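You operate a simulated robot arm through the tools that you are given. There is no shell and no other tool. Be economical: measure what you need, move in short steps, check, and stop when the job is done.

You are at the controls of a simulated two-armed robot. One attempt, no reset.

JOB
Fetch the folded teal cloth and set it on the top of the plate table. Turn the black dial of the delivery table to 17. Pick up the size card marked "E230" with one hand, pass it to the other hand and put it on the low shelf of the white cabinet. Take the blue water can and leave it on the squaring board. Fetch the brown bundle of bags from the top of the grey fitting table and set it on the top of the roller table. Put the brown paper scraps from the top of the grey fitting table on the pale blue air filter there. Do these in any order. Set down upright: blue water can.

Only the result counts: the job must be done as asked and must still hold three seconds after the hand-in. Knocking over, shifting, dropping, spilling or breaking anything else fails it. Flat cloth is picked up by pressing the open fingertips on it (5 to 10 N) and closing them slowly along it; thin cloth reads only 2 to 8 mm in the jaws.

ROBOT AND FRAMES
Two 7-joint arms with fingered hands on one trunk, on a base that drives. Base frame: it is fixed to the floor where the robot stands at the start and does not move with it; the origin is under the middle of the robot, x ahead of it, y to its left, z up; the surface under the hand at the start is at about z = 780. Lengths are in mm, angles in degrees, forces in N, time in s.
The left shoulder is at the start at [70, 169, 1168], the right one opposite. With the tool pointing down near the work surface each hand reaches from about 100 to 680 mm from the robot's upright axis, wherever it stands, measured 20 degrees to its own side. Places, roughly: black dial of the delivery table [900, 200, 800]; blue water can [3750, 3250, 1000]; brown bundle of bags (15x6x3 cm) [3700, 5800, 800]; brown paper scraps (7x5x3 cm) [3500, 5800, 800]; folded teal cloth (10x7x4 cm) [500, 100, 400]; low shelf of the white cabinet [900, -2200, 100]; pale blue air filter [3250, 5750, 750]; size card [1500, 1750, 750]; squaring board (25x15 cm) [440, -60, 780]; top of the plate table [-1100, 1200, 800]; top of the roller table [2200, 9000, 800]. Payload 3.4 kg a hand.
Tool frame (each hand has its own): the origin (TCP) lies between the finger pads and is the grasp point; the fingertips stand 23 mm ahead of it; z points along the fingers, y is the line along which they close. The gripper opens to 116 mm. The gripper's body begins 65 mm behind the TCP. The gripper is a hand of 4 fingers: y runs from the thumb to the fingers, the wrist lies at [0, 0, -211] in the tool frame, and closing takes about 1.5 s.
Orientation is that of the tool frame in the base frame, as [roll, pitch, yaw] about the fixed x, y, z axes, in that order (R = Rz(yaw) Ry(pitch) Rx(roll)). With the fingers straight down and closing along the base's y, the tool's x points along the base's -x, its y along +y and its z along -z.

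CONTROLS
- The arms move only by the tool play_rows. It takes "left_motion", "right_motion" or both (then of equal length, played together; a hand with none holds still); each is a list of rows, each a list of 2 entries, a list of its own where there are three numbers: the turn, a rotation vector about the tool's x, y, z in rad, then the shift along the tool's x, y, z in mm. In form: [[[ax, ay, az], [dx, dy, dz]], ...]. A call has 1 to 20 rows; each row is the pose to reach, as a shift and turn from the pose commanded when the call began, along the tool's axes at that moment. "left_jaw" and "right_jaw" are, for a hand that has rows, the finger opening in mm, from 0 to 116, set as the call begins (left out, the last holds). Each row takes 0.2 s and may step no farther than 50 mm and 8.6 degrees from the row before; otherwise, or with a gripper value out of range, the whole call is refused. A pose out of reach is approached as far as the arm can. The call stops where the force on the tool passes 40 N (or 10 N more than at its start, if that is more) or the arm is blocked; 0.2 s more then pass. Each finger travels about 153 mm/s and halts on what it meets, pressing with about 30 N; the grip force reading is that of the motor and also rises with nothing between the fingers. The clock runs only during rows and for 0.2 s after the last one: add rows that repeat a pose to give the fingers time. The reply holds the time, the measured pose of the TCP, the force on the tool along the base axes, the opening and the grip force, in the units named above and with some noise, with the torque about the TCP (base axes, N m) and any sound that the robot's microphone picked up, and new pictures: "views" is both (left out), scene, wrist or none (wrist: the cameras of the hands that moved).
- Cameras (640 x 400 px; columns grow to the right, rows downward): "scene" is now at [127.8, 16.6, 1371.4]; the picture's right is [0.27, -0.96, 0.00], its down [-0.71, -0.20, -0.67] and it looks along [0.65, 0.18, -0.74] (base axes); focal length 214 px, centre (320, 200). "left" rides on the left gripper at [-68, 0, -90] in its tool frame; the picture's right is [-0.01, -1.00, 0.00], its down [0.80, -0.01, -0.61] and it looks along [0.61, 0.00, 0.80] (tool axes); focal length 251 px, centre (320, 200). "right" rides on the right gripper at [68, 1, -90] in its tool frame; the picture's right is [-0.01, 1.00, 0.00], its down [-0.80, -0.01, -0.61] and it looks along [-0.61, -0.01, 0.80] (tool axes); focal length 251 px, centre (320, 200). There is no depth. A picture from a camera that has moved, and an enlarged one, comes with that camera's place and axes in the base frame and with its lens. The place of the scene camera against the robot may be out by one fixed shift of up to 12 mm in any direction.
- lift_body(by): slides the trunk up (or, below 0, down) by that many mm; the arms and the scene camera ride with it, the base frame stays. It gives what a move gives, with no picture.
- drive_base(legs): drives the robot by 1 to 6 legs, each [ahead, left, turn to the left] in mm, mm and degrees, along the robot's own axes; the way and the turn of a leg run together, so that a leg with both is an arc; at most 1500 mm and 180 degrees a leg. The arms and the cameras ride along, it lands a little off, and it stops where it bumps. It gives what a move gives, and a new picture of the scene camera.
- curl_fingers(finger1, finger2, finger3, thumb_bend, hand): sets how far each is bent, from 0 (flat) to 1 (curled in); at 0.3 the hand is open as for a grip, at 0.7 the pads meet at the TCP. One left out holds its place. A second passes; each finger stops where it meets its share of the squeeze, and holds until it gets a number again. A gripper value or a shape takes the hand back. It gives what a move gives, with no picture; readings hold the bend of each and the force on the fingers (four entries, about 0 where the hand has none), thumb and palm.
- preshape(shape, hand): the hand has 4 fingers and takes this shape, open, in about a second: jaw (thumb against the fingers, like two jaws); tri (thumb and two fingers); tip (a fingertip pinch); poke (one finger out to press); point (the index stretched); flat (the hand flat); cup (the hand cupped); fist (a fist). The gripper value then closes the fingers along that shape, each until it touches; the sizes above hold for jaw. It gives what a move gives, with no picture.
- pan_tilt(pan, tilt): turns the head with the scene camera to pan (to the left, within 86 degrees either way) and tilt (down, from -29 to 69), counted from straight ahead of the robot. It gives what a move gives, and a new picture of the scene camera.
- close_up(camera, box): a new picture of the part [left, top, right, bottom] of that camera's present view, enlarged. The clock stands still meanwhile.
- sign_off(): hands the job in; it is judged then, once.

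Go step by step. Nothing tells you exact positions but the pictures and the camera data: compare them with the known pose of the tool, close in by small moves and look again before you grip or let go. The budget is 186 turns and 260 pictures, counting those below and the enlarged ones. Unless the task says otherwise, let go and move clear before handing in.

The tools are called after "Request:" as name(argument=value, ...) on one line, values as JSON. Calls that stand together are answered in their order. play_rows: Moves the arms, as the interface text tells. Its arguments: {"type":"object","properties":{"left_motion":{"type":"array"},"left_jaw":{"type":"number"},"right_motion":{"type":"array"},"right_jaw":{"type":"number"},"views":{"type":"string","enum":["both","scene","wrist","none"]}},"required":[]} The other tools are called the same way: lift_body (by) slides the trunk up or down; preshape (shape, hand) gives the hand a shape; curl_fingers (finger1, finger2, finger3, thumb_bend, hand) moves the fingers one by one; drive_base (legs) drives the base; pan_tilt (pan, tilt) turns the head that bears the scene camera; close_up (camera, box) takes an enlarged picture of a part of a camera's view; sign_off () hands the job in.

At the start:

```text
t: 0.0
left_position: [467.7, 324.3, 1199.2]
left_ee_rot: [180.0, 0.1, -179.9]
left_force: [0.6, 0.1, -0.5]
left_ft_torque: [-0.01, 0.01, -0.01]
left_finger_gap: 116.2
left_grip_force: 0.1
left_shape: jaw
left_bend: [0.3, 0.3, 0.3, 0.3]
left_finger forces: [0.0, 0.0, 0.0, 0.0, 0.0, 0.0]
right_position: [559.8, -102.0, 1127.8]
right_ee_rot: [179.9, 0.1, 179.9]
right_force: [-0.4, -1.1, -0.1]
right_ft_torque: [0.0, -0.01, -0.01]
right_finger_gap: 115.8
right_grip_force: 0.1
right_shape: jaw
right_bend: [0.3, 0.3, 0.3, 0.3]
right_finger forces: [0.0, 0.0, 0.1, 0.0, 0.0, 0.0]
trunk travel left (down, up): [-675.0, 265.0]
robot x, y, heading: [-4.3, 0.5, -0.0]
head pan, tilt: [15.6, 47.7]
```

scene: 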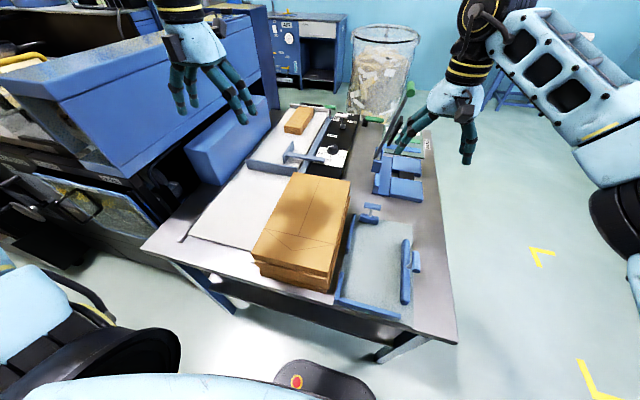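
right: 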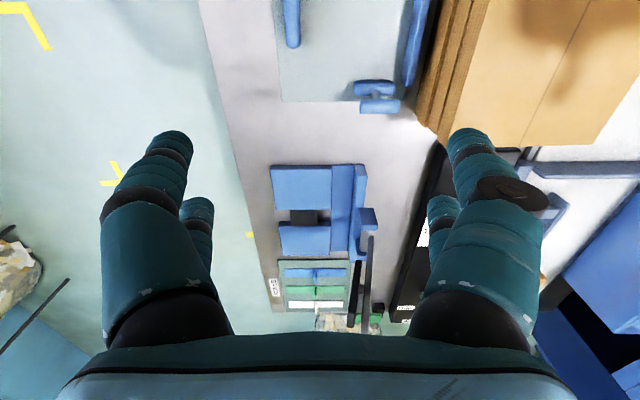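
left: 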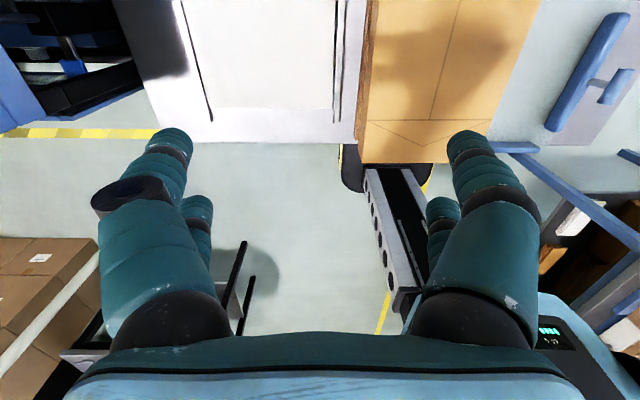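

I see the delivery table ahead with the squaring board at its near right and the black dial at about (333,150). I'll look closely at the dial and look down below the table for the cloth.

Request:
close_up(camera="scene", box=[270, 100, 410, 190])

Request:
close_up(camera="scene", box=[140, 220, 480, 400])

```text
4.44 times, centred on (340, 145) of scene
camera zoom: at [127.8, 16.6, 1371.4], right [0.27, -0.96, 0.0], down [-0.71, -0.2, -0.67], along [0.65, 0.18, -0.74], focal length 953 px, centre (231, 444)
```

zoom: 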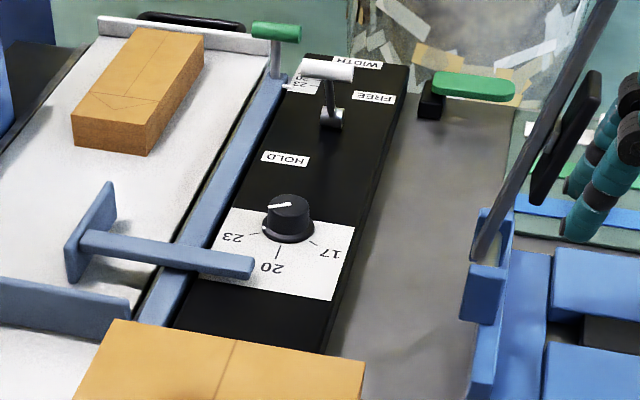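

```text
1.88 times, centred on (310, 310) of scene
camera zoom: at [127.8, 16.6, 1371.4], right [0.27, -0.96, 0.0], down [-0.71, -0.2, -0.67], along [0.65, 0.18, -0.74], focal length 404 px, centre (339, -7)
```

zoom: 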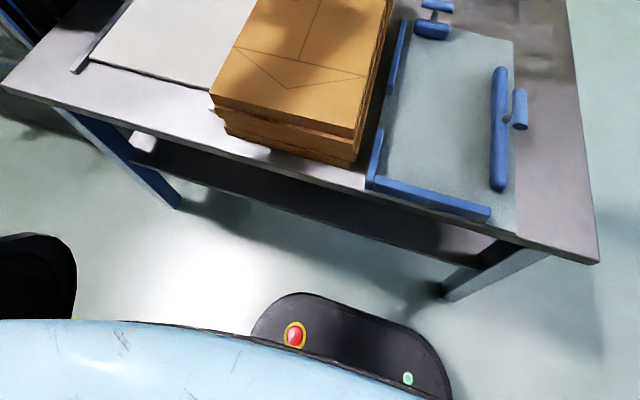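

The dial's scale and pointer are visible; the cloth must lie on a shelf under the table. I'll look left and right before driving.

Request:
pan_tilt(pan=86, tilt=25)

Request:
pan_tilt(pan=-86, tilt=25)

Request:
pan_tilt(pan=0, tilt=10)

```text
t: 1.4
left_position: [467.4, 324.4, 1199.6]
left_ee_rot: [-180.0, -0.1, -179.9]
left_force: [0.1, -0.5, -0.2]
left_ft_torque: [0.01, -0.02, -0.03]
left_finger_gap: 115.9
left_grip_force: 0.1
left_shape: jaw
left_bend: [0.3, 0.3, 0.3, 0.3]
left_finger forces: [0.1, 0.1, 0.0, 0.1, 0.0, 0.1]
right_position: [559.2, -102.4, 1127.6]
right_ee_rot: [180.0, 0.0, -179.9]
right_force: [-0.2, 0.2, 0.3]
right_ft_torque: [0.0, -0.01, 0.02]
right_finger_gap: 115.8
right_grip_force: 0.1
right_shape: jaw
right_bend: [0.3, 0.3, 0.3, 0.3]
right_finger forces: [0.1, 0.1, 0.0, 0.1, 0.0, 0.1]
trunk travel left (down, up): [-675.0, 265.0]
robot x, y, heading: [0.8, -0.7, 0.1]
head pan, tilt: [85.9, 25.0]
camera scene: at [58.3, 87.2, 1405.8], right [1.0, -0.07, 0.0], down [-0.03, -0.42, -0.91], along [0.06, 0.9, -0.42], focal length 214 px, centre (320, 200)
```

scene: 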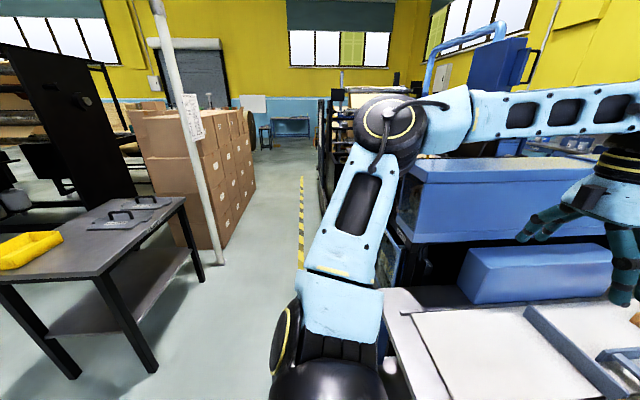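

```text
t: 4.0
left_position: [466.7, 323.8, 1199.5]
left_ee_rot: [-180.0, 0.0, -180.0]
left_force: [-0.4, -0.4, -0.4]
left_ft_torque: [0.04, 0.0, -0.01]
left_finger_gap: 115.9
left_grip_force: 0.1
left_shape: jaw
left_bend: [0.3, 0.3, 0.3, 0.3]
left_finger forces: [0.0, 0.0, 0.0, 0.0, 0.0, 0.0]
right_position: [558.5, -101.9, 1127.0]
right_ee_rot: [-180.0, 0.1, 180.0]
right_force: [0.3, 0.1, 0.1]
right_ft_torque: [0.0, -0.02, 0.02]
right_finger_gap: 115.6
right_grip_force: 0.1
right_shape: jaw
right_bend: [0.3, 0.3, 0.3, 0.3]
right_finger forces: [0.0, 0.1, 0.1, 0.0, 0.0, 0.0]
trunk travel left (down, up): [-675.0, 265.0]
robot x, y, heading: [-1.9, 1.1, -0.1]
head pan, tilt: [-85.9, 25.0]
camera scene: at [58.2, -96.6, 1405.8], right [-1.0, -0.07, 0.0], down [-0.03, 0.42, -0.91], along [0.06, -0.9, -0.42], focal length 214 px, centre (320, 200)
```

scene: 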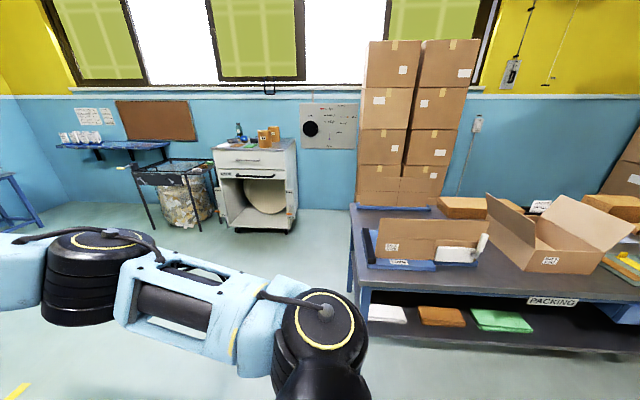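

```text
t: 5.6
left_position: [466.4, 324.4, 1199.3]
left_ee_rot: [180.0, -0.1, -179.8]
left_force: [0.3, -0.8, 0.6]
left_ft_torque: [-0.04, -0.01, 0.04]
left_finger_gap: 116.1
left_grip_force: 0.0
left_shape: jaw
left_bend: [0.3, 0.3, 0.3, 0.3]
left_finger forces: [0.0, 0.0, 0.0, 0.1, 0.0, 0.0]
right_position: [559.6, -101.0, 1126.5]
right_ee_rot: [-180.0, 0.0, 179.9]
right_force: [0.4, 0.0, -0.3]
right_ft_torque: [0.02, -0.02, 0.03]
right_finger_gap: 116.0
right_grip_force: 0.1
right_shape: jaw
right_bend: [0.3, 0.3, 0.3, 0.3]
right_finger forces: [0.0, 0.0, 0.0, 0.0, 0.0, 0.0]
trunk travel left (down, up): [-675.0, 265.0]
robot x, y, heading: [-2.5, -1.7, 0.2]
head pan, tilt: [0.0, 10.0]
camera scene: at [144.7, -4.8, 1430.1], right [0.0, -1.0, 0.0], down [-0.17, 0.0, -0.98], along [0.98, 0.0, -0.17], focal length 214 px, centre (320, 200)
```

scene: 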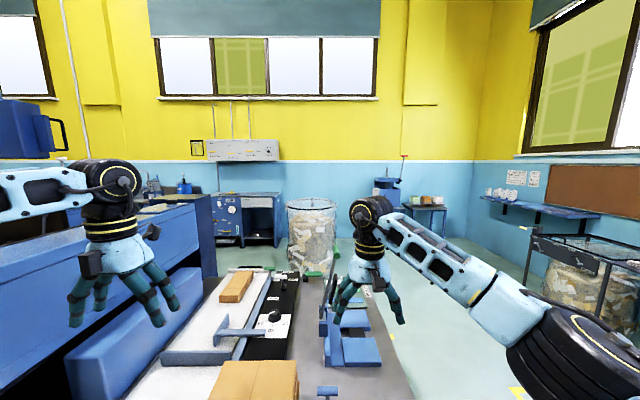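

The plate table is behind-left with a yellow bin; the packing bench and white cabinet are to the right. I'll back off, then look under the table for the cloth.

Request:
drive_base(legs=[[-450, 0, 0]])

Request:
lift_body(by=-450)

Request:
pan_tilt(pan=5, tilt=30)

```text
t: 8.4
left_position: [9.3, 325.2, 1199.2]
left_ee_rot: [179.9, 0.0, -179.8]
left_force: [0.0, -0.1, 0.0]
left_ft_torque: [-0.02, -0.03, 0.02]
left_finger_gap: 115.7
left_grip_force: 0.0
left_shape: jaw
left_bend: [0.3, 0.3, 0.3, 0.3]
left_finger forces: [0.1, 0.0, 0.1, 0.1, 0.0, 0.1]
right_position: [104.0, -101.7, 1126.7]
right_ee_rot: [180.0, -0.2, -179.9]
right_force: [0.7, -0.6, -0.3]
right_ft_torque: [0.02, -0.02, 0.0]
right_finger_gap: 115.7
right_grip_force: 0.0
right_shape: jaw
right_bend: [0.3, 0.3, 0.3, 0.3]
right_finger forces: [0.0, 0.0, 0.1, 0.1, 0.0, 0.0]
trunk travel left (down, up): [-675.0, 265.0]
robot x, y, heading: [-454.5, -2.0, -0.0]
head pan, tilt: [0.0, 10.0]
camera scene: at [-311.2, -5.0, 1430.0], right [0.0, -1.0, 0.0], down [-0.17, 0.0, -0.98], along [0.98, 0.0, -0.17], focal length 214 px, centre (320, 200)
```

scene: 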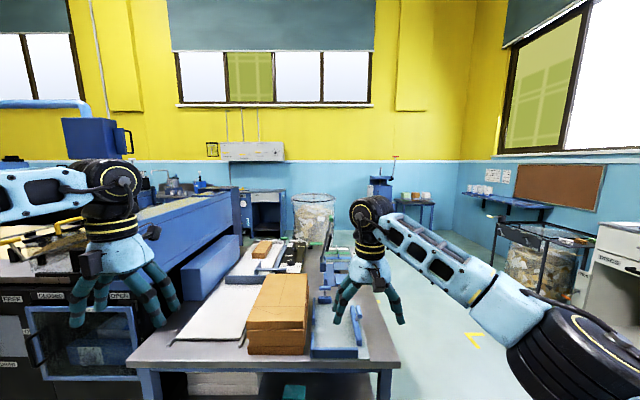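

```text
refused: -450 is not a number from -400 to 400
```

```text
t: 9.2
left_position: [8.8, 325.7, 1199.8]
left_ee_rot: [-180.0, 0.2, -179.7]
left_force: [0.9, 0.3, 0.0]
left_ft_torque: [0.02, -0.01, -0.01]
left_finger_gap: 116.0
left_grip_force: 0.0
left_shape: jaw
left_bend: [0.3, 0.3, 0.3, 0.3]
left_finger forces: [0.1, 0.1, 0.0, 0.0, 0.0, 0.0]
right_position: [103.6, -99.9, 1127.8]
right_ee_rot: [-180.0, 0.1, -179.8]
right_force: [0.8, -0.3, -0.5]
right_ft_torque: [-0.02, -0.02, 0.01]
right_finger_gap: 115.8
right_grip_force: 0.1
right_shape: jaw
right_bend: [0.3, 0.3, 0.3, 0.3]
right_finger forces: [0.0, 0.0, 0.0, 0.0, 0.0, 0.0]
trunk travel left (down, up): [-675.0, 265.0]
robot x, y, heading: [-455.8, -0.2, 0.3]
head pan, tilt: [5.0, 30.0]
camera scene: at [-315.1, 2.8, 1397.9], right [0.09, -1.0, 0.0], down [-0.5, -0.05, -0.87], along [0.86, 0.08, -0.5], focal length 214 px, centre (320, 200)
```

scene: 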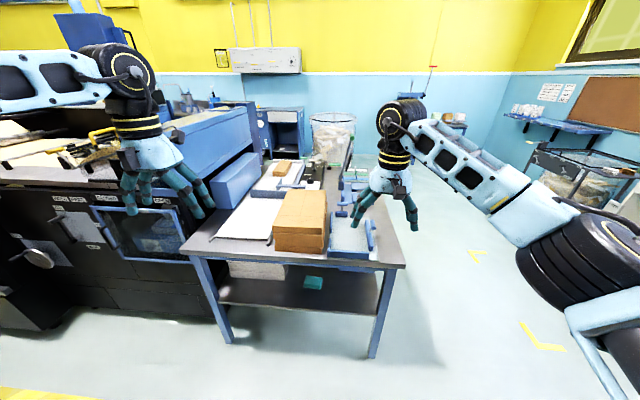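

The teal cloth is on the lower shelf, at about [475,114,410]. I'll tuck the right hand back and drop the trunk.

Request:
play_rows(right_motion=[[[0, 0, 0], [40, -30, 0]], [[0, 0, 0], [80, -60, 0]], [[0, 0, 0], [120, -90, 0]], [[0, 0, 0], [160, -120, 0]], [[0, 0, 0], [200, -150, 0]]], views="none")

Request:
lift_body(by=-400)

Request:
pan_tilt(pan=8, tilt=35)

```text
t: 10.4
left_position: [5.9, 323.0, 1200.2]
left_ee_rot: [179.9, 0.2, -179.7]
left_force: [-0.9, -0.8, 0.6]
left_ft_torque: [0.01, -0.02, 0.0]
left_finger_gap: 115.8
left_grip_force: 0.0
left_shape: jaw
left_bend: [0.3, 0.3, 0.3, 0.3]
left_finger forces: [0.0, 0.0, 0.1, 0.1, 0.0, 0.1]
right_position: [-98.3, -252.7, 1127.2]
right_ee_rot: [-180.0, 0.0, -179.8]
right_force: [-0.3, 0.3, 0.6]
right_ft_torque: [0.02, -0.03, -0.01]
right_finger_gap: 115.9
right_grip_force: 0.1
right_shape: jaw
right_bend: [0.3, 0.3, 0.3, 0.3]
right_finger forces: [0.1, 0.0, 0.0, 0.0, 0.1, 0.0]
trunk travel left (down, up): [-675.0, 265.0]
robot x, y, heading: [-458.0, -0.3, 0.2]
head pan, tilt: [5.0, 30.0]
```

```text
t: 14.2
left_position: [8.5, 325.5, 800.5]
left_ee_rot: [180.0, -0.1, -179.7]
left_force: [-0.2, 0.5, -0.5]
left_ft_torque: [-0.04, -0.01, 0.01]
left_finger_gap: 115.8
left_grip_force: 0.1
left_shape: jaw
left_bend: [0.3, 0.3, 0.3, 0.3]
left_finger forces: [0.1, 0.1, 0.0, 0.1, 0.0, 0.0]
right_position: [-96.3, -251.8, 727.0]
right_ee_rot: [180.0, -0.1, -179.8]
right_force: [0.0, 0.2, 0.5]
right_ft_torque: [0.02, 0.0, -0.01]
right_finger_gap: 115.6
right_grip_force: 0.0
right_shape: jaw
right_bend: [0.3, 0.3, 0.3, 0.3]
right_finger forces: [0.0, 0.0, 0.0, 0.1, 0.0, 0.0]
trunk travel left (down, up): [-275.0, 665.0]
robot x, y, heading: [-455.4, -3.2, 0.1]
head pan, tilt: [5.0, 30.0]
```

```text
t: 14.9
left_position: [9.2, 323.9, 800.0]
left_ee_rot: [180.0, 0.0, -179.7]
left_force: [0.8, 0.8, -0.2]
left_ft_torque: [-0.02, 0.0, 0.01]
left_finger_gap: 116.0
left_grip_force: 0.0
left_shape: jaw
left_bend: [0.3, 0.3, 0.3, 0.3]
left_finger forces: [0.0, 0.1, 0.1, 0.1, 0.1, 0.0]
right_position: [-95.7, -251.8, 729.1]
right_ee_rot: [-180.0, 0.0, -179.8]
right_force: [0.3, 0.5, -0.6]
right_ft_torque: [-0.02, -0.04, 0.0]
right_finger_gap: 115.7
right_grip_force: 0.0
right_shape: jaw
right_bend: [0.3, 0.3, 0.3, 0.3]
right_finger forces: [0.0, 0.0, 0.1, 0.0, 0.1, 0.0]
trunk travel left (down, up): [-275.0, 665.0]
robot x, y, heading: [-461.3, -0.2, 0.4]
head pan, tilt: [8.0, 35.0]
camera scene: at [-317.9, 7.1, 990.0], right [0.14, -0.99, 0.0], down [-0.57, -0.08, -0.82], along [0.81, 0.12, -0.57], focal length 214 px, centre (320, 200)
```

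scene: 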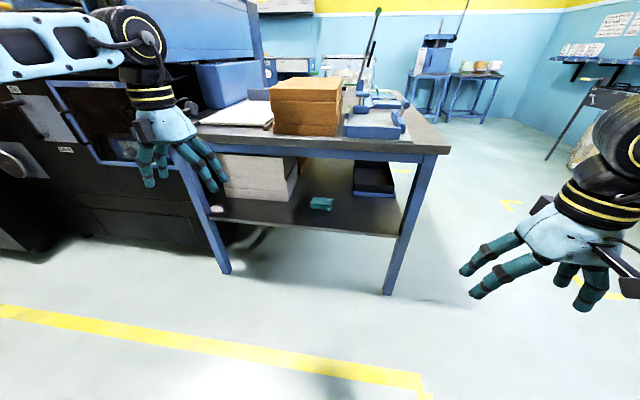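

Request:
close_up(camera="scene", box=[200, 120, 460, 290])

```text
2.35 times, centred on (330, 205) of scene
camera zoom: at [-317.9, 7.1, 990.0], right [0.14, -0.99, 0.0], down [-0.57, -0.08, -0.82], along [0.81, 0.12, -0.57], focal length 505 px, centre (296, 188)
```

zoom: 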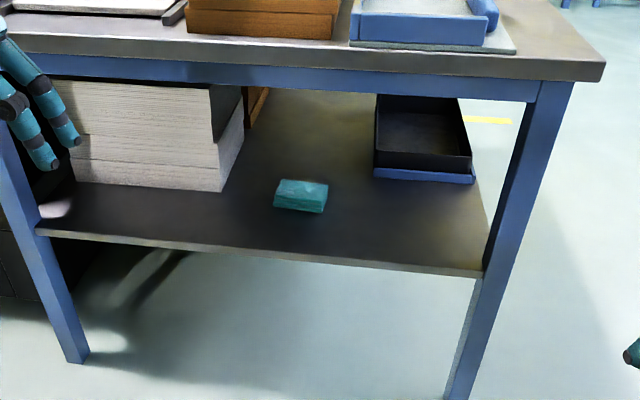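

The cloth spans about y 70–170, x 470–540 on the shelf (z≈380). I'll lower a bit more and set the left hand pitched 45° forward in front of it.

Request:
lift_body(by=-150)

Request:
play_rows(left_motion=[[[0, -0.112, 0], [-20, -29, 24]], [[0, -0.224, 0], [-39, -58, 49]], [[0, -0.337, 0], [-59, -87, 73]], [[0, -0.449, 0], [-79, -117, 97]], [[0, -0.561, 0], [-99, -146, 121]], [[0, -0.673, 0], [-118, -175, 146]], [[0, -0.785, 0], [-138, -204, 170]]], views="both")

```text
t: 16.6
left_position: [8.9, 326.0, 648.7]
left_ee_rot: [-180.0, 0.0, -179.7]
left_force: [-0.8, -0.3, 0.0]
left_ft_torque: [-0.01, -0.02, -0.03]
left_finger_gap: 116.0
left_grip_force: 0.1
left_shape: jaw
left_bend: [0.3, 0.3, 0.3, 0.3]
left_finger forces: [0.0, 0.0, 0.0, 0.0, 0.0, 0.0]
right_position: [-95.8, -252.2, 577.2]
right_ee_rot: [180.0, -0.1, -179.8]
right_force: [0.3, -0.4, 0.1]
right_ft_torque: [0.02, 0.01, 0.03]
right_finger_gap: 115.9
right_grip_force: 0.0
right_shape: jaw
right_bend: [0.3, 0.3, 0.3, 0.3]
right_finger forces: [0.0, 0.0, 0.0, 0.0, 0.0, 0.1]
trunk travel left (down, up): [-125.0, 815.0]
robot x, y, heading: [-455.4, 1.4, 0.4]
head pan, tilt: [8.0, 35.0]
```

```text
t: 18.2
left_position: [149.1, 121.6, 479.0]
left_ee_rot: [-179.8, 45.0, -179.5]
left_force: [0.1, 0.3, -0.2]
left_ft_torque: [0.04, 0.03, 0.01]
left_finger_gap: 116.3
left_grip_force: 0.1
left_shape: jaw
left_bend: [0.3, 0.3, 0.3, 0.3]
left_finger forces: [0.0, 0.0, 0.0, 0.0, 0.0, 0.0]
right_position: [-95.3, -251.2, 577.5]
right_ee_rot: [179.9, 0.0, -179.8]
right_force: [0.7, 0.4, -0.6]
right_ft_torque: [-0.03, 0.0, -0.03]
right_finger_gap: 116.0
right_grip_force: 0.1
right_shape: jaw
right_bend: [0.3, 0.3, 0.3, 0.3]
right_finger forces: [0.0, 0.0, 0.1, 0.0, 0.1, 0.1]
trunk travel left (down, up): [-125.0, 815.0]
robot x, y, heading: [-458.1, -2.7, 0.2]
head pan, tilt: [8.0, 35.0]
camera scene: at [-317.8, 7.2, 840.0], right [0.14, -0.99, 0.0], down [-0.57, -0.08, -0.82], along [0.81, 0.12, -0.57], focal length 214 px, centre (320, 200)
camera left: at [135.3, 121.6, 589.7], right [0.01, -1.0, 0.01], down [-0.99, -0.01, -0.13], along [0.13, -0.01, -0.99], focal length 251 px, centre (320, 200)
```

scene: 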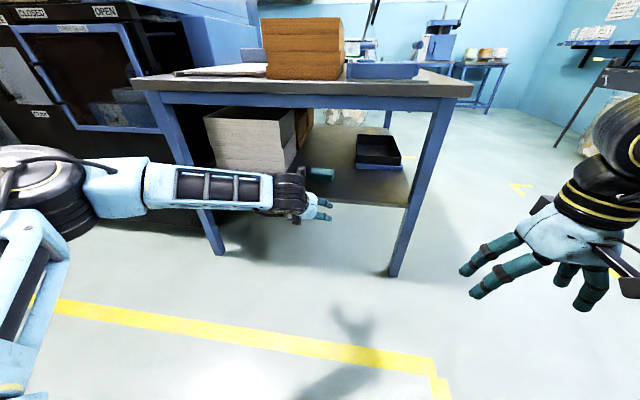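
left: 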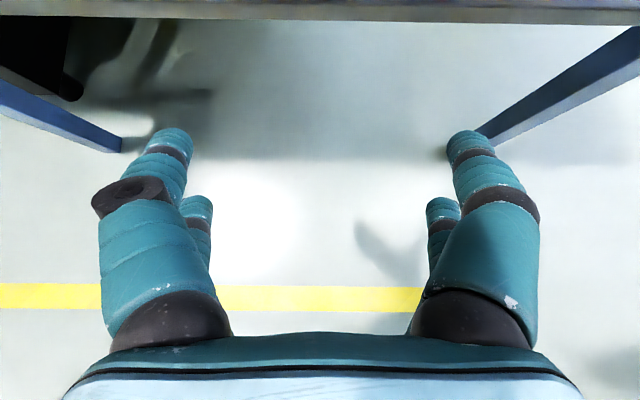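

The hand is in place, with the forearm out to the left. I'll drive forward to bring the hand under the tabletop.

Request:
drive_base(legs=[[208, 0, 0]])

Request:
close_up(camera="left", box=[0, 0, 640, 400])

```text
t: 19.9
left_position: [356.1, 121.0, 478.8]
left_ee_rot: [179.9, 44.9, -179.8]
left_force: [0.0, -0.3, 0.1]
left_ft_torque: [-0.06, 0.01, -0.01]
left_finger_gap: 116.1
left_grip_force: 0.1
left_shape: jaw
left_bend: [0.3, 0.3, 0.3, 0.3]
left_finger forces: [0.0, 0.0, 0.1, 0.0, 0.0, 0.0]
right_position: [111.2, -251.0, 577.5]
right_ee_rot: [179.9, 0.0, -179.7]
right_force: [0.0, -0.8, 0.5]
right_ft_torque: [0.05, -0.01, -0.02]
right_finger_gap: 116.2
right_grip_force: 0.1
right_shape: jaw
right_bend: [0.3, 0.3, 0.3, 0.3]
right_finger forces: [0.0, 0.0, 0.1, 0.0, 0.0, 0.1]
trunk travel left (down, up): [-125.0, 815.0]
robot x, y, heading: [-249.3, -1.8, 0.2]
head pan, tilt: [8.0, 35.0]
camera scene: at [-111.3, 7.6, 840.0], right [0.14, -0.99, 0.0], down [-0.57, -0.08, -0.82], along [0.81, 0.12, -0.57], focal length 214 px, centre (320, 200)
```

scene: 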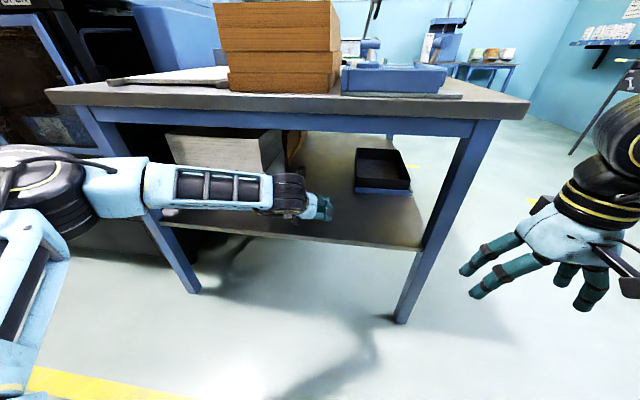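

```text
1.00 times, centred on (320, 200) of left (not enlarged: the box is as wide or as high as the picture)
camera zoom: at [342.1, 121.5, 589.8], right [0.01, -1.0, 0.01], down [-0.99, -0.01, -0.13], along [0.13, 0.0, -0.99], focal length 251 px, centre (320, 200)
```

zoom: 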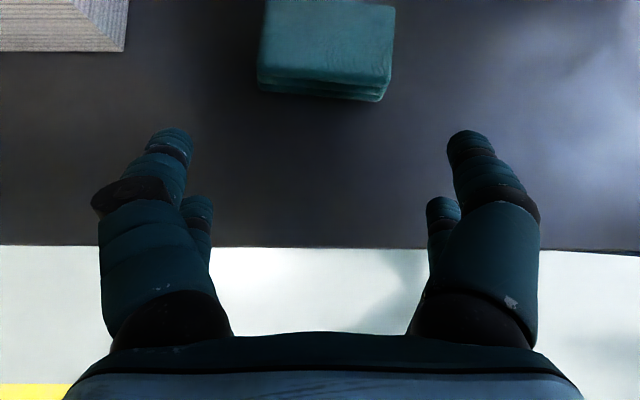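

The cloth is nearly centred between the fingers, with its front edge at about x=460. I'll advance most of the way and check.

Request:
play_rows(left_motion=[[[0, 0, 0], [-25, -3, 30]], [[0, 0, 0], [-50, -5, 60]], [[0, 0, 0], [-50, -5, 90]], [[0, 0, 0], [-50, -5, 115]]], views="wrist")

```text
t: 20.9
left_position: [410.2, 167.7, 464.0]
left_ee_rot: [-180.0, 45.1, -179.8]
left_force: [-0.1, -0.1, -0.4]
left_ft_torque: [0.03, -0.02, 0.0]
left_finger_gap: 115.9
left_grip_force: 0.1
left_shape: jaw
left_bend: [0.3, 0.3, 0.3, 0.3]
left_finger forces: [0.0, 0.0, 0.1, 0.0, 0.0, 0.0]
left hand out of reach, approached as far as the arm can: row 1, 2, 3, 4
right_position: [110.5, -252.1, 577.2]
right_ee_rot: [-180.0, 0.0, -179.9]
right_force: [0.7, -0.7, -0.1]
right_ft_torque: [0.02, -0.04, -0.03]
right_finger_gap: 115.8
right_grip_force: 0.1
right_shape: jaw
right_bend: [0.3, 0.3, 0.3, 0.3]
right_finger forces: [0.0, 0.0, 0.0, 0.0, 0.1, 0.1]
trunk travel left (down, up): [-125.0, 815.0]
robot x, y, heading: [-248.9, 3.1, 0.4]
head pan, tilt: [8.0, 35.0]
camera left: at [395.1, 168.7, 574.4], right [0.01, -1.0, 0.01], down [-0.99, -0.01, -0.13], along [0.13, 0.0, -0.99], focal length 251 px, centre (320, 200)
```

left: 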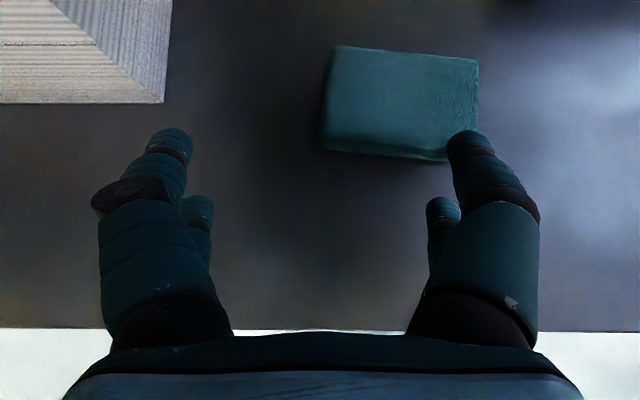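

The arm is at its limit from here and drifted sideways. I'll retract, then move the base closer.

Request:
play_rows(left_motion=[[[0, 0, 0], [13, 1, -30]], [[0, 0, 0], [25, 3, -60]], [[0, 0, 0], [50, 5, -90]], [[0, 0, 0], [50, 5, -115]]], views="none")

```text
t: 21.9
left_position: [294.4, 170.4, 507.2]
left_ee_rot: [-179.9, 45.0, -179.8]
left_force: [0.0, -0.7, 0.3]
left_ft_torque: [0.0, 0.01, 0.02]
left_finger_gap: 115.9
left_grip_force: 0.0
left_shape: jaw
left_bend: [0.3, 0.3, 0.3, 0.3]
left_finger forces: [0.0, 0.0, 0.0, 0.1, 0.0, 0.0]
right_position: [111.3, -250.7, 577.1]
right_ee_rot: [180.0, 0.1, -180.0]
right_force: [-0.7, 0.0, -0.4]
right_ft_torque: [-0.01, 0.0, 0.01]
right_finger_gap: 115.9
right_grip_force: 0.1
right_shape: jaw
right_bend: [0.3, 0.3, 0.3, 0.3]
right_finger forces: [0.1, 0.0, 0.0, 0.1, 0.0, 0.1]
trunk travel left (down, up): [-125.0, 815.0]
robot x, y, heading: [-251.3, 0.0, 0.3]
head pan, tilt: [8.0, 35.0]
```

Request:
play_rows(left_motion=[[[0, 0, 0], [17, -17, -17]], [[0, 0, 0], [33, -34, -33]], [[0, 0, 0], [45, -51, -45]]], right_motion=[[[0, 0, 0], [40, 0, 0]], [[0, 0, 0], [80, 0, 0]], [[0, 0, 0], [120, 0, 0]]], views="none")

Request:
drive_base(legs=[[150, 0, 0]])

```text
t: 22.7
left_position: [231.3, 120.8, 508.1]
left_ee_rot: [180.0, 45.0, -179.8]
left_force: [-0.7, 0.3, 1.1]
left_ft_torque: [-0.03, 0.01, 0.01]
left_finger_gap: 115.9
left_grip_force: 0.1
left_shape: jaw
left_bend: [0.3, 0.3, 0.3, 0.3]
left_finger forces: [0.0, 0.0, 0.1, 0.0, 0.1, 0.0]
right_position: [-11.3, -250.3, 575.0]
right_ee_rot: [-180.0, 0.0, -180.0]
right_force: [0.0, 0.2, -0.3]
right_ft_torque: [-0.01, 0.0, 0.03]
right_finger_gap: 115.8
right_grip_force: 0.1
right_shape: jaw
right_bend: [0.3, 0.3, 0.3, 0.3]
right_finger forces: [0.0, 0.0, 0.1, 0.0, 0.1, 0.0]
trunk travel left (down, up): [-125.0, 815.0]
robot x, y, heading: [-248.0, -0.6, 0.2]
head pan, tilt: [8.0, 35.0]
```

```text
t: 24.0
left_position: [379.5, 122.2, 508.2]
left_ee_rot: [-179.9, 45.0, -179.9]
left_force: [0.5, -0.4, -0.1]
left_ft_torque: [0.0, 0.02, -0.02]
left_finger_gap: 115.7
left_grip_force: 0.0
left_shape: jaw
left_bend: [0.3, 0.3, 0.3, 0.3]
left_finger forces: [0.1, 0.0, 0.0, 0.0, 0.0, 0.0]
right_position: [137.6, -250.5, 576.0]
right_ee_rot: [180.0, 0.0, -179.9]
right_force: [-0.3, -0.1, -0.1]
right_ft_torque: [0.03, -0.01, 0.0]
right_finger_gap: 116.2
right_grip_force: 0.1
right_shape: jaw
right_bend: [0.3, 0.3, 0.3, 0.3]
right_finger forces: [0.1, 0.0, 0.0, 0.0, 0.0, 0.0]
trunk travel left (down, up): [-125.0, 815.0]
robot x, y, heading: [-104.6, -0.1, 0.2]
head pan, tilt: [8.0, 35.0]
camera scene: at [36.0, 8.1, 840.0], right [0.14, -0.99, 0.0], down [-0.57, -0.08, -0.82], along [0.81, 0.12, -0.57], focal length 214 px, centre (320, 200)
```

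scene: 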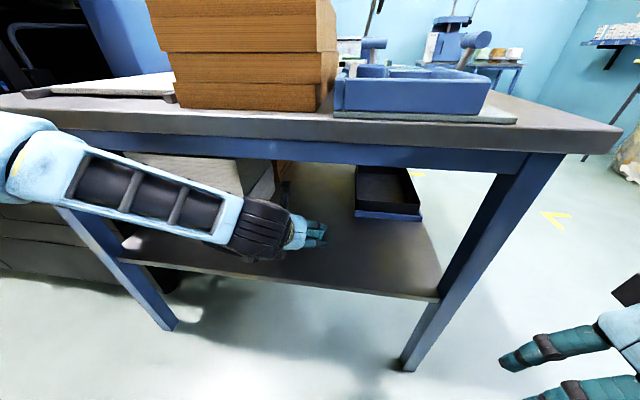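

The forearm is close to the table apron, so I'll drop the trunk 75 mm to gain clearance and check the wrist view.

Request:
lift_body(by=-75)

Request:
play_rows(left_motion=[[[0, 0, 0], [-14, -2, 14]], [[0, 0, 0], [-28, -4, 28]]], views="both")

```text
t: 25.1
left_position: [378.5, 122.8, 433.1]
left_ee_rot: [179.9, 45.1, -179.8]
left_force: [-0.3, 0.2, 0.6]
left_ft_torque: [0.01, 0.01, 0.02]
left_finger_gap: 115.9
left_grip_force: 0.2
left_shape: jaw
left_bend: [0.3, 0.3, 0.3, 0.3]
left_finger forces: [0.0, 0.1, 0.0, 0.0, 0.0, 0.0]
right_position: [136.9, -250.2, 500.3]
right_ee_rot: [-179.9, 0.0, -179.9]
right_force: [0.1, 0.2, -0.3]
right_ft_torque: [0.0, 0.02, 0.0]
right_finger_gap: 116.1
right_grip_force: 0.0
right_shape: jaw
right_bend: [0.3, 0.3, 0.3, 0.3]
right_finger forces: [0.0, 0.0, 0.0, 0.0, 0.0, 0.0]
trunk travel left (down, up): [-50.0, 890.0]
robot x, y, heading: [-100.9, -1.9, 0.2]
head pan, tilt: [8.0, 35.0]
```

```text
t: 25.8
left_position: [419.1, 118.2, 433.8]
left_ee_rot: [-179.9, 45.0, -179.8]
left_force: [0.3, 0.3, 0.4]
left_ft_torque: [0.02, -0.01, 0.05]
left_finger_gap: 116.1
left_grip_force: 0.0
left_shape: jaw
left_bend: [0.3, 0.3, 0.3, 0.3]
left_finger forces: [0.0, 0.0, 0.0, 0.1, 0.1, 0.1]
right_position: [137.5, -250.6, 501.1]
right_ee_rot: [-180.0, 0.0, -180.0]
right_force: [0.1, -0.7, 0.1]
right_ft_torque: [-0.02, -0.02, -0.02]
right_finger_gap: 115.9
right_grip_force: 0.0
right_shape: jaw
right_bend: [0.3, 0.3, 0.3, 0.3]
right_finger forces: [0.1, 0.1, 0.0, 0.1, 0.1, 0.0]
trunk travel left (down, up): [-50.0, 890.0]
robot x, y, heading: [-105.2, -0.0, 0.0]
head pan, tilt: [8.0, 35.0]
camera scene: at [35.9, 8.1, 765.0], right [0.14, -0.99, 0.0], down [-0.57, -0.08, -0.82], along [0.81, 0.12, -0.57], focal length 214 px, centre (320, 200)
camera left: at [404.2, 118.2, 545.4], right [0.01, -1.0, 0.01], down [-0.99, -0.01, -0.13], along [0.13, 0.0, -0.99], focal length 251 px, centre (320, 200)
```

scene: 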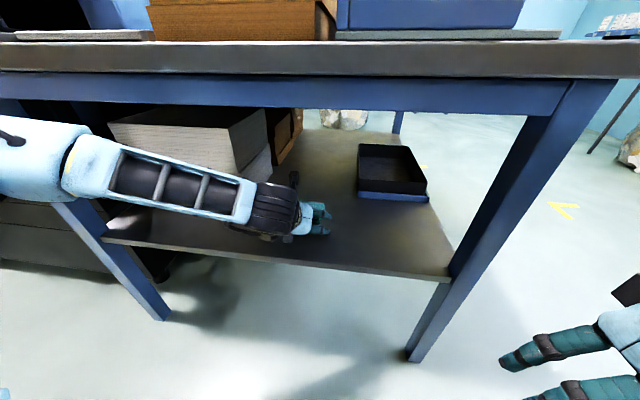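
left: 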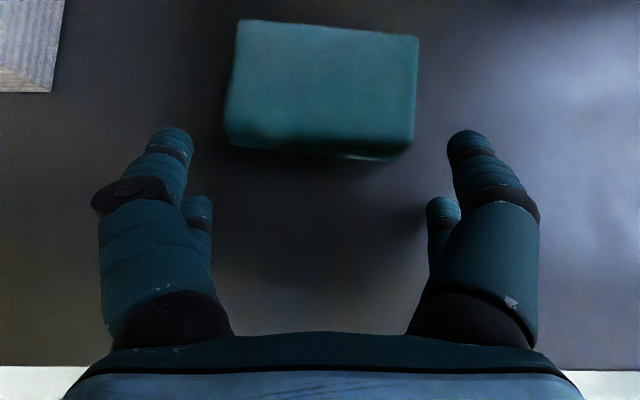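

The cloth is turned about 6° against the hand. I'll align the hand and advance around it.

Request:
play_rows(left_motion=[[[0.035, 0, 0.035], [-20, 0, 20]], [[0.071, 0, 0.071], [-29, -1, 42]], [[0.071, 0, 0.071], [-29, -1, 64]]], views="wrist")

```text
t: 26.5
left_position: [479.4, 115.2, 428.2]
left_ee_rot: [-179.8, 46.3, 174.3]
left_force: [-3.0, 0.1, 23.4]
left_ft_torque: [0.0, 0.23, 0.07]
left_finger_gap: 115.8
left_grip_force: 0.1
left_shape: jaw
left_bend: [0.3, 0.21, 0.22, 0.3]
left_finger forces: [0.1, 12.0, 11.4, 0.0, 0.0, 0.0]
right_position: [134.7, -250.8, 501.1]
right_ee_rot: [179.9, 0.2, -179.8]
right_force: [-0.7, 0.5, 0.1]
right_ft_torque: [-0.01, 0.04, -0.01]
right_finger_gap: 116.0
right_grip_force: 0.1
right_shape: jaw
right_bend: [0.3, 0.3, 0.3, 0.3]
right_finger forces: [0.0, 0.1, 0.0, 0.0, 0.0, 0.0]
trunk travel left (down, up): [-50.0, 890.0]
robot x, y, heading: [-104.5, -1.2, 0.1]
head pan, tilt: [8.0, 35.0]
stopped in row 3 (left hand): the force on the tool passed its limit at 46 N (the readings are from after the stop); the commanded pose is now the measured one
camera left: at [462.0, 117.6, 537.9], right [-0.09, -1.0, 0.01], down [-0.98, 0.09, -0.15], along [0.15, -0.02, -0.99], focal length 251 px, centre (320, 200)
```

left: 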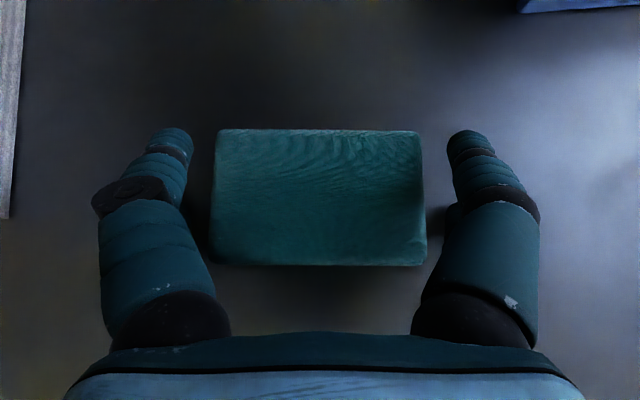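

The fingertips touch the shelf with the cloth centred between them. I'll ease up a few mm and close.

Request:
play_rows(left_motion=[[[0, 0, 0], [-3, 0, -3]]], views="none")

Request:
play_rows(left_motion=[[[0, 0, 0], [0, 0, 0]], [[0, 0, 0], [0, 0, 0]], [[0, 0, 0], [0, 0, 0]], [[0, 0, 0], [0, 0, 0]], [[0, 0, 0], [0, 0, 0]], [[0, 0, 0], [0, 0, 0]], [[0, 0, 0], [0, 0, 0]], [[0, 0, 0], [0, 0, 0]]], left_jaw=0, views="wrist")

```text
t: 26.9
left_position: [477.8, 114.8, 427.2]
left_ee_rot: [-179.9, 45.7, 174.4]
left_force: [-1.8, -1.2, 13.9]
left_ft_torque: [0.26, 0.07, -0.06]
left_finger_gap: 116.0
left_grip_force: 0.1
left_shape: jaw
left_bend: [0.3, 0.21, 0.22, 0.3]
left_finger forces: [0.1, 8.4, 5.1, 0.0, 0.1, 0.0]
right_position: [135.7, -250.7, 500.6]
right_ee_rot: [179.9, 0.1, -179.8]
right_force: [0.5, -0.2, 0.3]
right_ft_torque: [0.0, 0.01, 0.0]
right_finger_gap: 115.8
right_grip_force: 0.0
right_shape: jaw
right_bend: [0.3, 0.3, 0.3, 0.3]
right_finger forces: [0.0, 0.0, 0.0, 0.0, 0.1, 0.0]
trunk travel left (down, up): [-50.0, 890.0]
robot x, y, heading: [-102.2, 2.7, 0.2]
head pan, tilt: [8.0, 35.0]
```

```text
t: 27.8
left_position: [479.9, 114.0, 432.2]
left_ee_rot: [-179.8, 46.4, 174.3]
left_force: [-0.3, -1.2, 18.9]
left_ft_torque: [0.3, 0.0, 0.05]
left_finger_gap: 95.1
left_grip_force: 30.2
left_shape: jaw
left_bend: [0.58, 0.55, 0.54, 0.58]
left_finger forces: [31.1, 59.1, 54.1, 0.0, 31.6, 0.0]
right_position: [135.4, -251.0, 502.3]
right_ee_rot: [179.9, 0.2, -179.9]
right_force: [0.6, 0.9, 0.4]
right_ft_torque: [0.03, -0.01, 0.0]
right_finger_gap: 115.8
right_grip_force: 0.0
right_shape: jaw
right_bend: [0.3, 0.3, 0.3, 0.3]
right_finger forces: [0.0, 0.0, 0.1, 0.1, 0.0, 0.1]
trunk travel left (down, up): [-50.0, 890.0]
robot x, y, heading: [-100.2, 1.2, 0.1]
head pan, tilt: [8.0, 35.0]
stopped in row 4 (left hand): the force on the tool passed its limit at 41 N (the readings are from after the stop); the commanded pose is now the measured one
camera left: at [463.3, 117.6, 543.2], right [-0.09, -1.0, 0.01], down [-0.98, 0.09, -0.16], along [0.16, -0.02, -0.99], focal length 251 px, centre (320, 200)
```

left: 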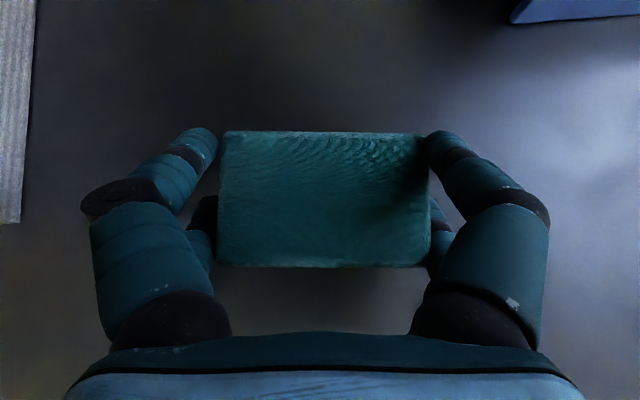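

Gripped at 95 mm. I'll lift a little and check that it holds.

Request:
play_rows(left_motion=[[[0, 0, 0], [-7, 0, -7]], [[0, 0, 0], [-14, 0, -14]], [[0, 0, 0], [-24, 0, -24]], [[0, 0, 0], [-32, 0, -32]]], views="wrist")

```text
t: 28.8
left_position: [479.1, 114.9, 475.4]
left_ee_rot: [-179.7, 46.0, 174.5]
left_force: [0.1, -0.8, -0.2]
left_ft_torque: [0.02, 0.01, 0.01]
left_finger_gap: 95.1
left_grip_force: 29.9
left_shape: jaw
left_bend: [0.58, 0.55, 0.54, 0.58]
left_finger forces: [31.1, 50.6, 50.1, 0.0, 31.7, 0.1]
right_position: [136.3, -251.0, 499.6]
right_ee_rot: [-180.0, 0.0, -179.8]
right_force: [-0.3, -0.6, 0.2]
right_ft_torque: [0.01, 0.0, -0.02]
right_finger_gap: 115.9
right_grip_force: 0.0
right_shape: jaw
right_bend: [0.3, 0.3, 0.3, 0.3]
right_finger forces: [0.0, 0.0, 0.0, 0.0, 0.1, 0.1]
trunk travel left (down, up): [-50.0, 890.0]
robot x, y, heading: [-103.1, -1.3, 0.1]
head pan, tilt: [8.0, 35.0]
camera left: at [463.4, 119.3, 586.2], right [-0.09, -1.0, 0.01], down [-0.98, 0.09, -0.15], along [0.15, -0.02, -0.99], focal length 251 px, centre (320, 200)
```

left: 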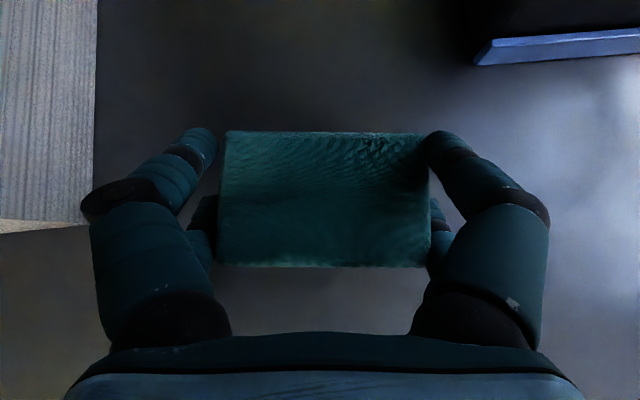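

The cloth is held. I'll back out from under the table, raise the trunk and turn to face the plate table.

Request:
drive_base(legs=[[-500, 0, 0]])

Request:
lift_body(by=400)

Request:
lift_body(by=280)

Request:
drive_base(legs=[[0, 0, 90]])

```text
t: 31.8
left_position: [-27.7, 111.9, 475.5]
left_ee_rot: [-179.8, 46.0, 174.1]
left_force: [0.4, -0.9, -0.9]
left_ft_torque: [0.03, 0.03, -0.04]
left_finger_gap: 95.1
left_grip_force: 30.5
left_shape: jaw
left_bend: [0.58, 0.55, 0.54, 0.58]
left_finger forces: [31.1, 50.6, 50.0, 0.1, 31.7, 0.1]
right_position: [-373.3, -251.9, 501.2]
right_ee_rot: [-179.9, 0.0, 179.7]
right_force: [-0.1, 0.0, 0.1]
right_ft_torque: [-0.01, -0.01, 0.0]
right_finger_gap: 115.8
right_grip_force: 0.1
right_shape: jaw
right_bend: [0.3, 0.3, 0.3, 0.3]
right_finger forces: [0.0, 0.1, 0.1, 0.0, 0.0, 0.0]
trunk travel left (down, up): [-50.0, 890.0]
robot x, y, heading: [-610.3, -0.5, -0.5]
head pan, tilt: [8.0, 35.0]
camera scene: at [-471.5, 7.3, 765.0], right [0.14, -0.99, 0.0], down [-0.57, -0.08, -0.82], along [0.81, 0.11, -0.57], focal length 214 px, centre (320, 200)
```

scene: 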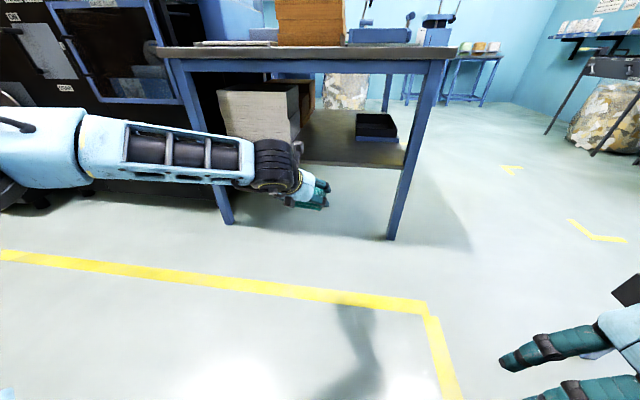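

```text
t: 35.6
left_position: [-27.8, 112.8, 874.6]
left_ee_rot: [-179.6, 46.0, 174.1]
left_force: [-0.2, -0.7, -0.2]
left_ft_torque: [-0.02, 0.0, 0.04]
left_finger_gap: 95.1
left_grip_force: 29.6
left_shape: jaw
left_bend: [0.58, 0.55, 0.54, 0.58]
left_finger forces: [31.0, 50.7, 50.1, 0.0, 31.7, 0.0]
right_position: [-372.3, -251.6, 900.9]
right_ee_rot: [-179.9, 0.0, 179.7]
right_force: [-0.9, 1.1, -0.2]
right_ft_torque: [0.02, 0.01, -0.04]
right_finger_gap: 115.9
right_grip_force: 0.1
right_shape: jaw
right_bend: [0.3, 0.3, 0.3, 0.3]
right_finger forces: [0.1, 0.0, 0.1, 0.0, 0.0, 0.1]
trunk travel left (down, up): [-450.0, 490.0]
robot x, y, heading: [-609.7, 4.8, -0.3]
head pan, tilt: [8.0, 35.0]
```

```text
t: 38.5
left_position: [-28.5, 112.3, 1155.1]
left_ee_rot: [-179.7, 46.0, 174.1]
left_force: [0.4, 0.9, -0.4]
left_ft_torque: [0.01, 0.01, 0.01]
left_finger_gap: 95.3
left_grip_force: 30.4
left_shape: jaw
left_bend: [0.58, 0.55, 0.54, 0.58]
left_finger forces: [30.9, 50.7, 50.1, 0.0, 31.6, 0.0]
right_position: [-372.7, -252.6, 1180.8]
right_ee_rot: [-179.9, 0.0, 179.8]
right_force: [0.2, -0.3, -1.0]
right_ft_torque: [0.01, -0.03, 0.01]
right_finger_gap: 115.8
right_grip_force: 0.1
right_shape: jaw
right_bend: [0.3, 0.3, 0.3, 0.3]
right_finger forces: [0.0, 0.0, 0.0, 0.0, 0.0, 0.1]
trunk travel left (down, up): [-730.0, 210.0]
robot x, y, heading: [-608.1, 0.0, -0.3]
head pan, tilt: [8.0, 35.0]
```

```text
t: 42.7
left_position: [-715.9, 584.5, 1155.8]
left_ee_rot: [-179.8, 46.1, -96.5]
left_force: [0.0, 1.4, -0.8]
left_ft_torque: [-0.01, 0.01, -0.01]
left_finger_gap: 95.2
left_grip_force: 30.0
left_shape: jaw
left_bend: [0.58, 0.55, 0.54, 0.58]
left_finger forces: [30.9, 49.1, 48.7, 0.0, 31.3, 0.0]
right_position: [-355.7, 235.3, 1180.9]
right_ee_rot: [180.0, 0.1, -90.7]
right_force: [0.3, 1.0, -0.3]
right_ft_torque: [0.02, -0.02, 0.03]
right_finger_gap: 116.0
right_grip_force: 0.1
right_shape: jaw
right_bend: [0.3, 0.3, 0.3, 0.3]
right_finger forces: [0.0, 0.0, 0.0, 0.1, 0.0, 0.0]
trunk travel left (down, up): [-730.0, 210.0]
robot x, y, heading: [-612.4, 3.6, 89.3]
head pan, tilt: [8.0, 35.0]
camera scene: at [-619.0, 133.3, 1445.0], right [0.99, 0.12, 0.0], down [0.07, -0.57, -0.82], along [-0.1, 0.81, -0.57], focal length 214 px, centre (320, 200)
```

scene: 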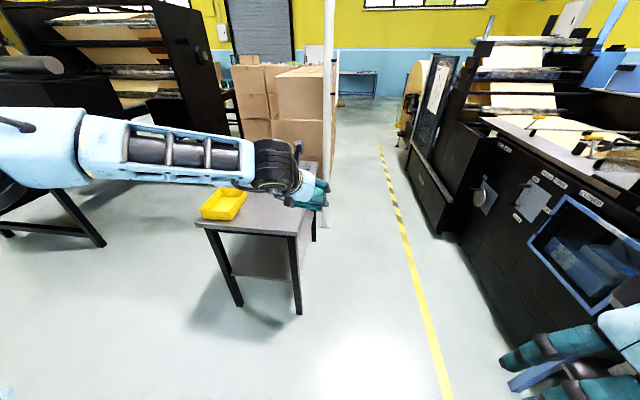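

The plate table's near edge lies at y≈795, with the yellow bin at its left and plates at the back. I'll drive so the cloth comes over the free near-right part.

Request:
drive_base(legs=[[345, 214, 0]])

Request:
pan_tilt(pan=10, tilt=55)

```text
t: 45.2
left_position: [-921.9, 939.5, 1154.6]
left_ee_rot: [-179.8, 46.1, -96.5]
left_force: [0.9, 0.5, -0.9]
left_ft_torque: [-0.01, 0.0, -0.01]
left_finger_gap: 94.9
left_grip_force: 30.0
left_shape: jaw
left_bend: [0.58, 0.55, 0.54, 0.58]
left_finger forces: [30.8, 49.2, 48.7, 0.1, 31.3, 0.1]
right_position: [-561.8, 591.0, 1179.6]
right_ee_rot: [180.0, 0.0, -90.8]
right_force: [0.4, -0.6, -0.3]
right_ft_torque: [0.01, 0.01, -0.01]
right_finger_gap: 115.8
right_grip_force: 0.1
right_shape: jaw
right_bend: [0.3, 0.3, 0.3, 0.3]
right_finger forces: [0.0, 0.0, 0.0, 0.0, 0.0, 0.0]
trunk travel left (down, up): [-730.0, 210.0]
robot x, y, heading: [-820.7, 351.9, 89.2]
head pan, tilt: [8.0, 35.0]
camera scene: at [-825.4, 488.7, 1445.1], right [0.99, 0.13, 0.0], down [0.07, -0.57, -0.82], along [-0.1, 0.81, -0.57], focal length 214 px, centre (320, 200)
```

scene: 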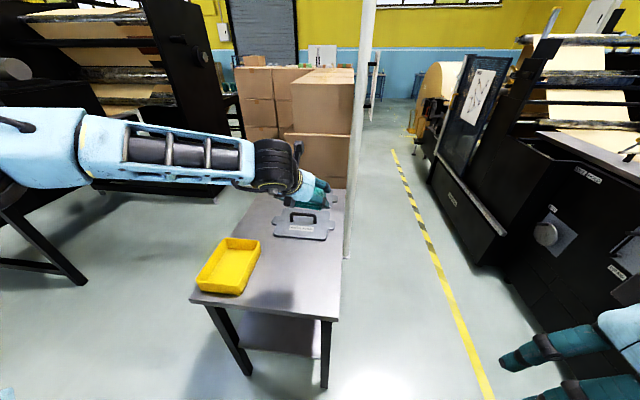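

```text
t: 46.0
left_position: [-924.0, 941.4, 1156.2]
left_ee_rot: [-179.8, 46.0, -96.4]
left_force: [0.3, 0.8, -0.1]
left_ft_torque: [0.01, 0.01, -0.01]
left_finger_gap: 95.2
left_grip_force: 30.4
left_shape: jaw
left_bend: [0.58, 0.55, 0.54, 0.58]
left_finger forces: [30.8, 49.1, 48.6, 0.0, 31.3, 0.1]
right_position: [-562.9, 592.3, 1179.6]
right_ee_rot: [-179.9, 0.1, -90.9]
right_force: [-0.3, -0.1, 0.2]
right_ft_torque: [0.01, -0.01, 0.01]
right_finger_gap: 116.0
right_grip_force: 0.0
right_shape: jaw
right_bend: [0.3, 0.3, 0.3, 0.3]
right_finger forces: [0.0, 0.1, 0.0, 0.1, 0.0, 0.0]
trunk travel left (down, up): [-730.0, 210.0]
robot x, y, heading: [-819.9, 357.2, 89.1]
head pan, tilt: [10.0, 55.0]
camera scene: at [-826.7, 473.8, 1416.8], right [0.99, 0.16, 0.0], down [0.13, -0.81, -0.57], along [-0.09, 0.57, -0.82], focal length 214 px, centre (320, 200)
```

scene: 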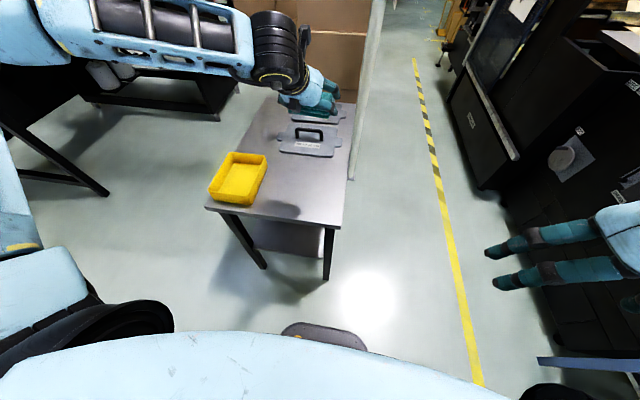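

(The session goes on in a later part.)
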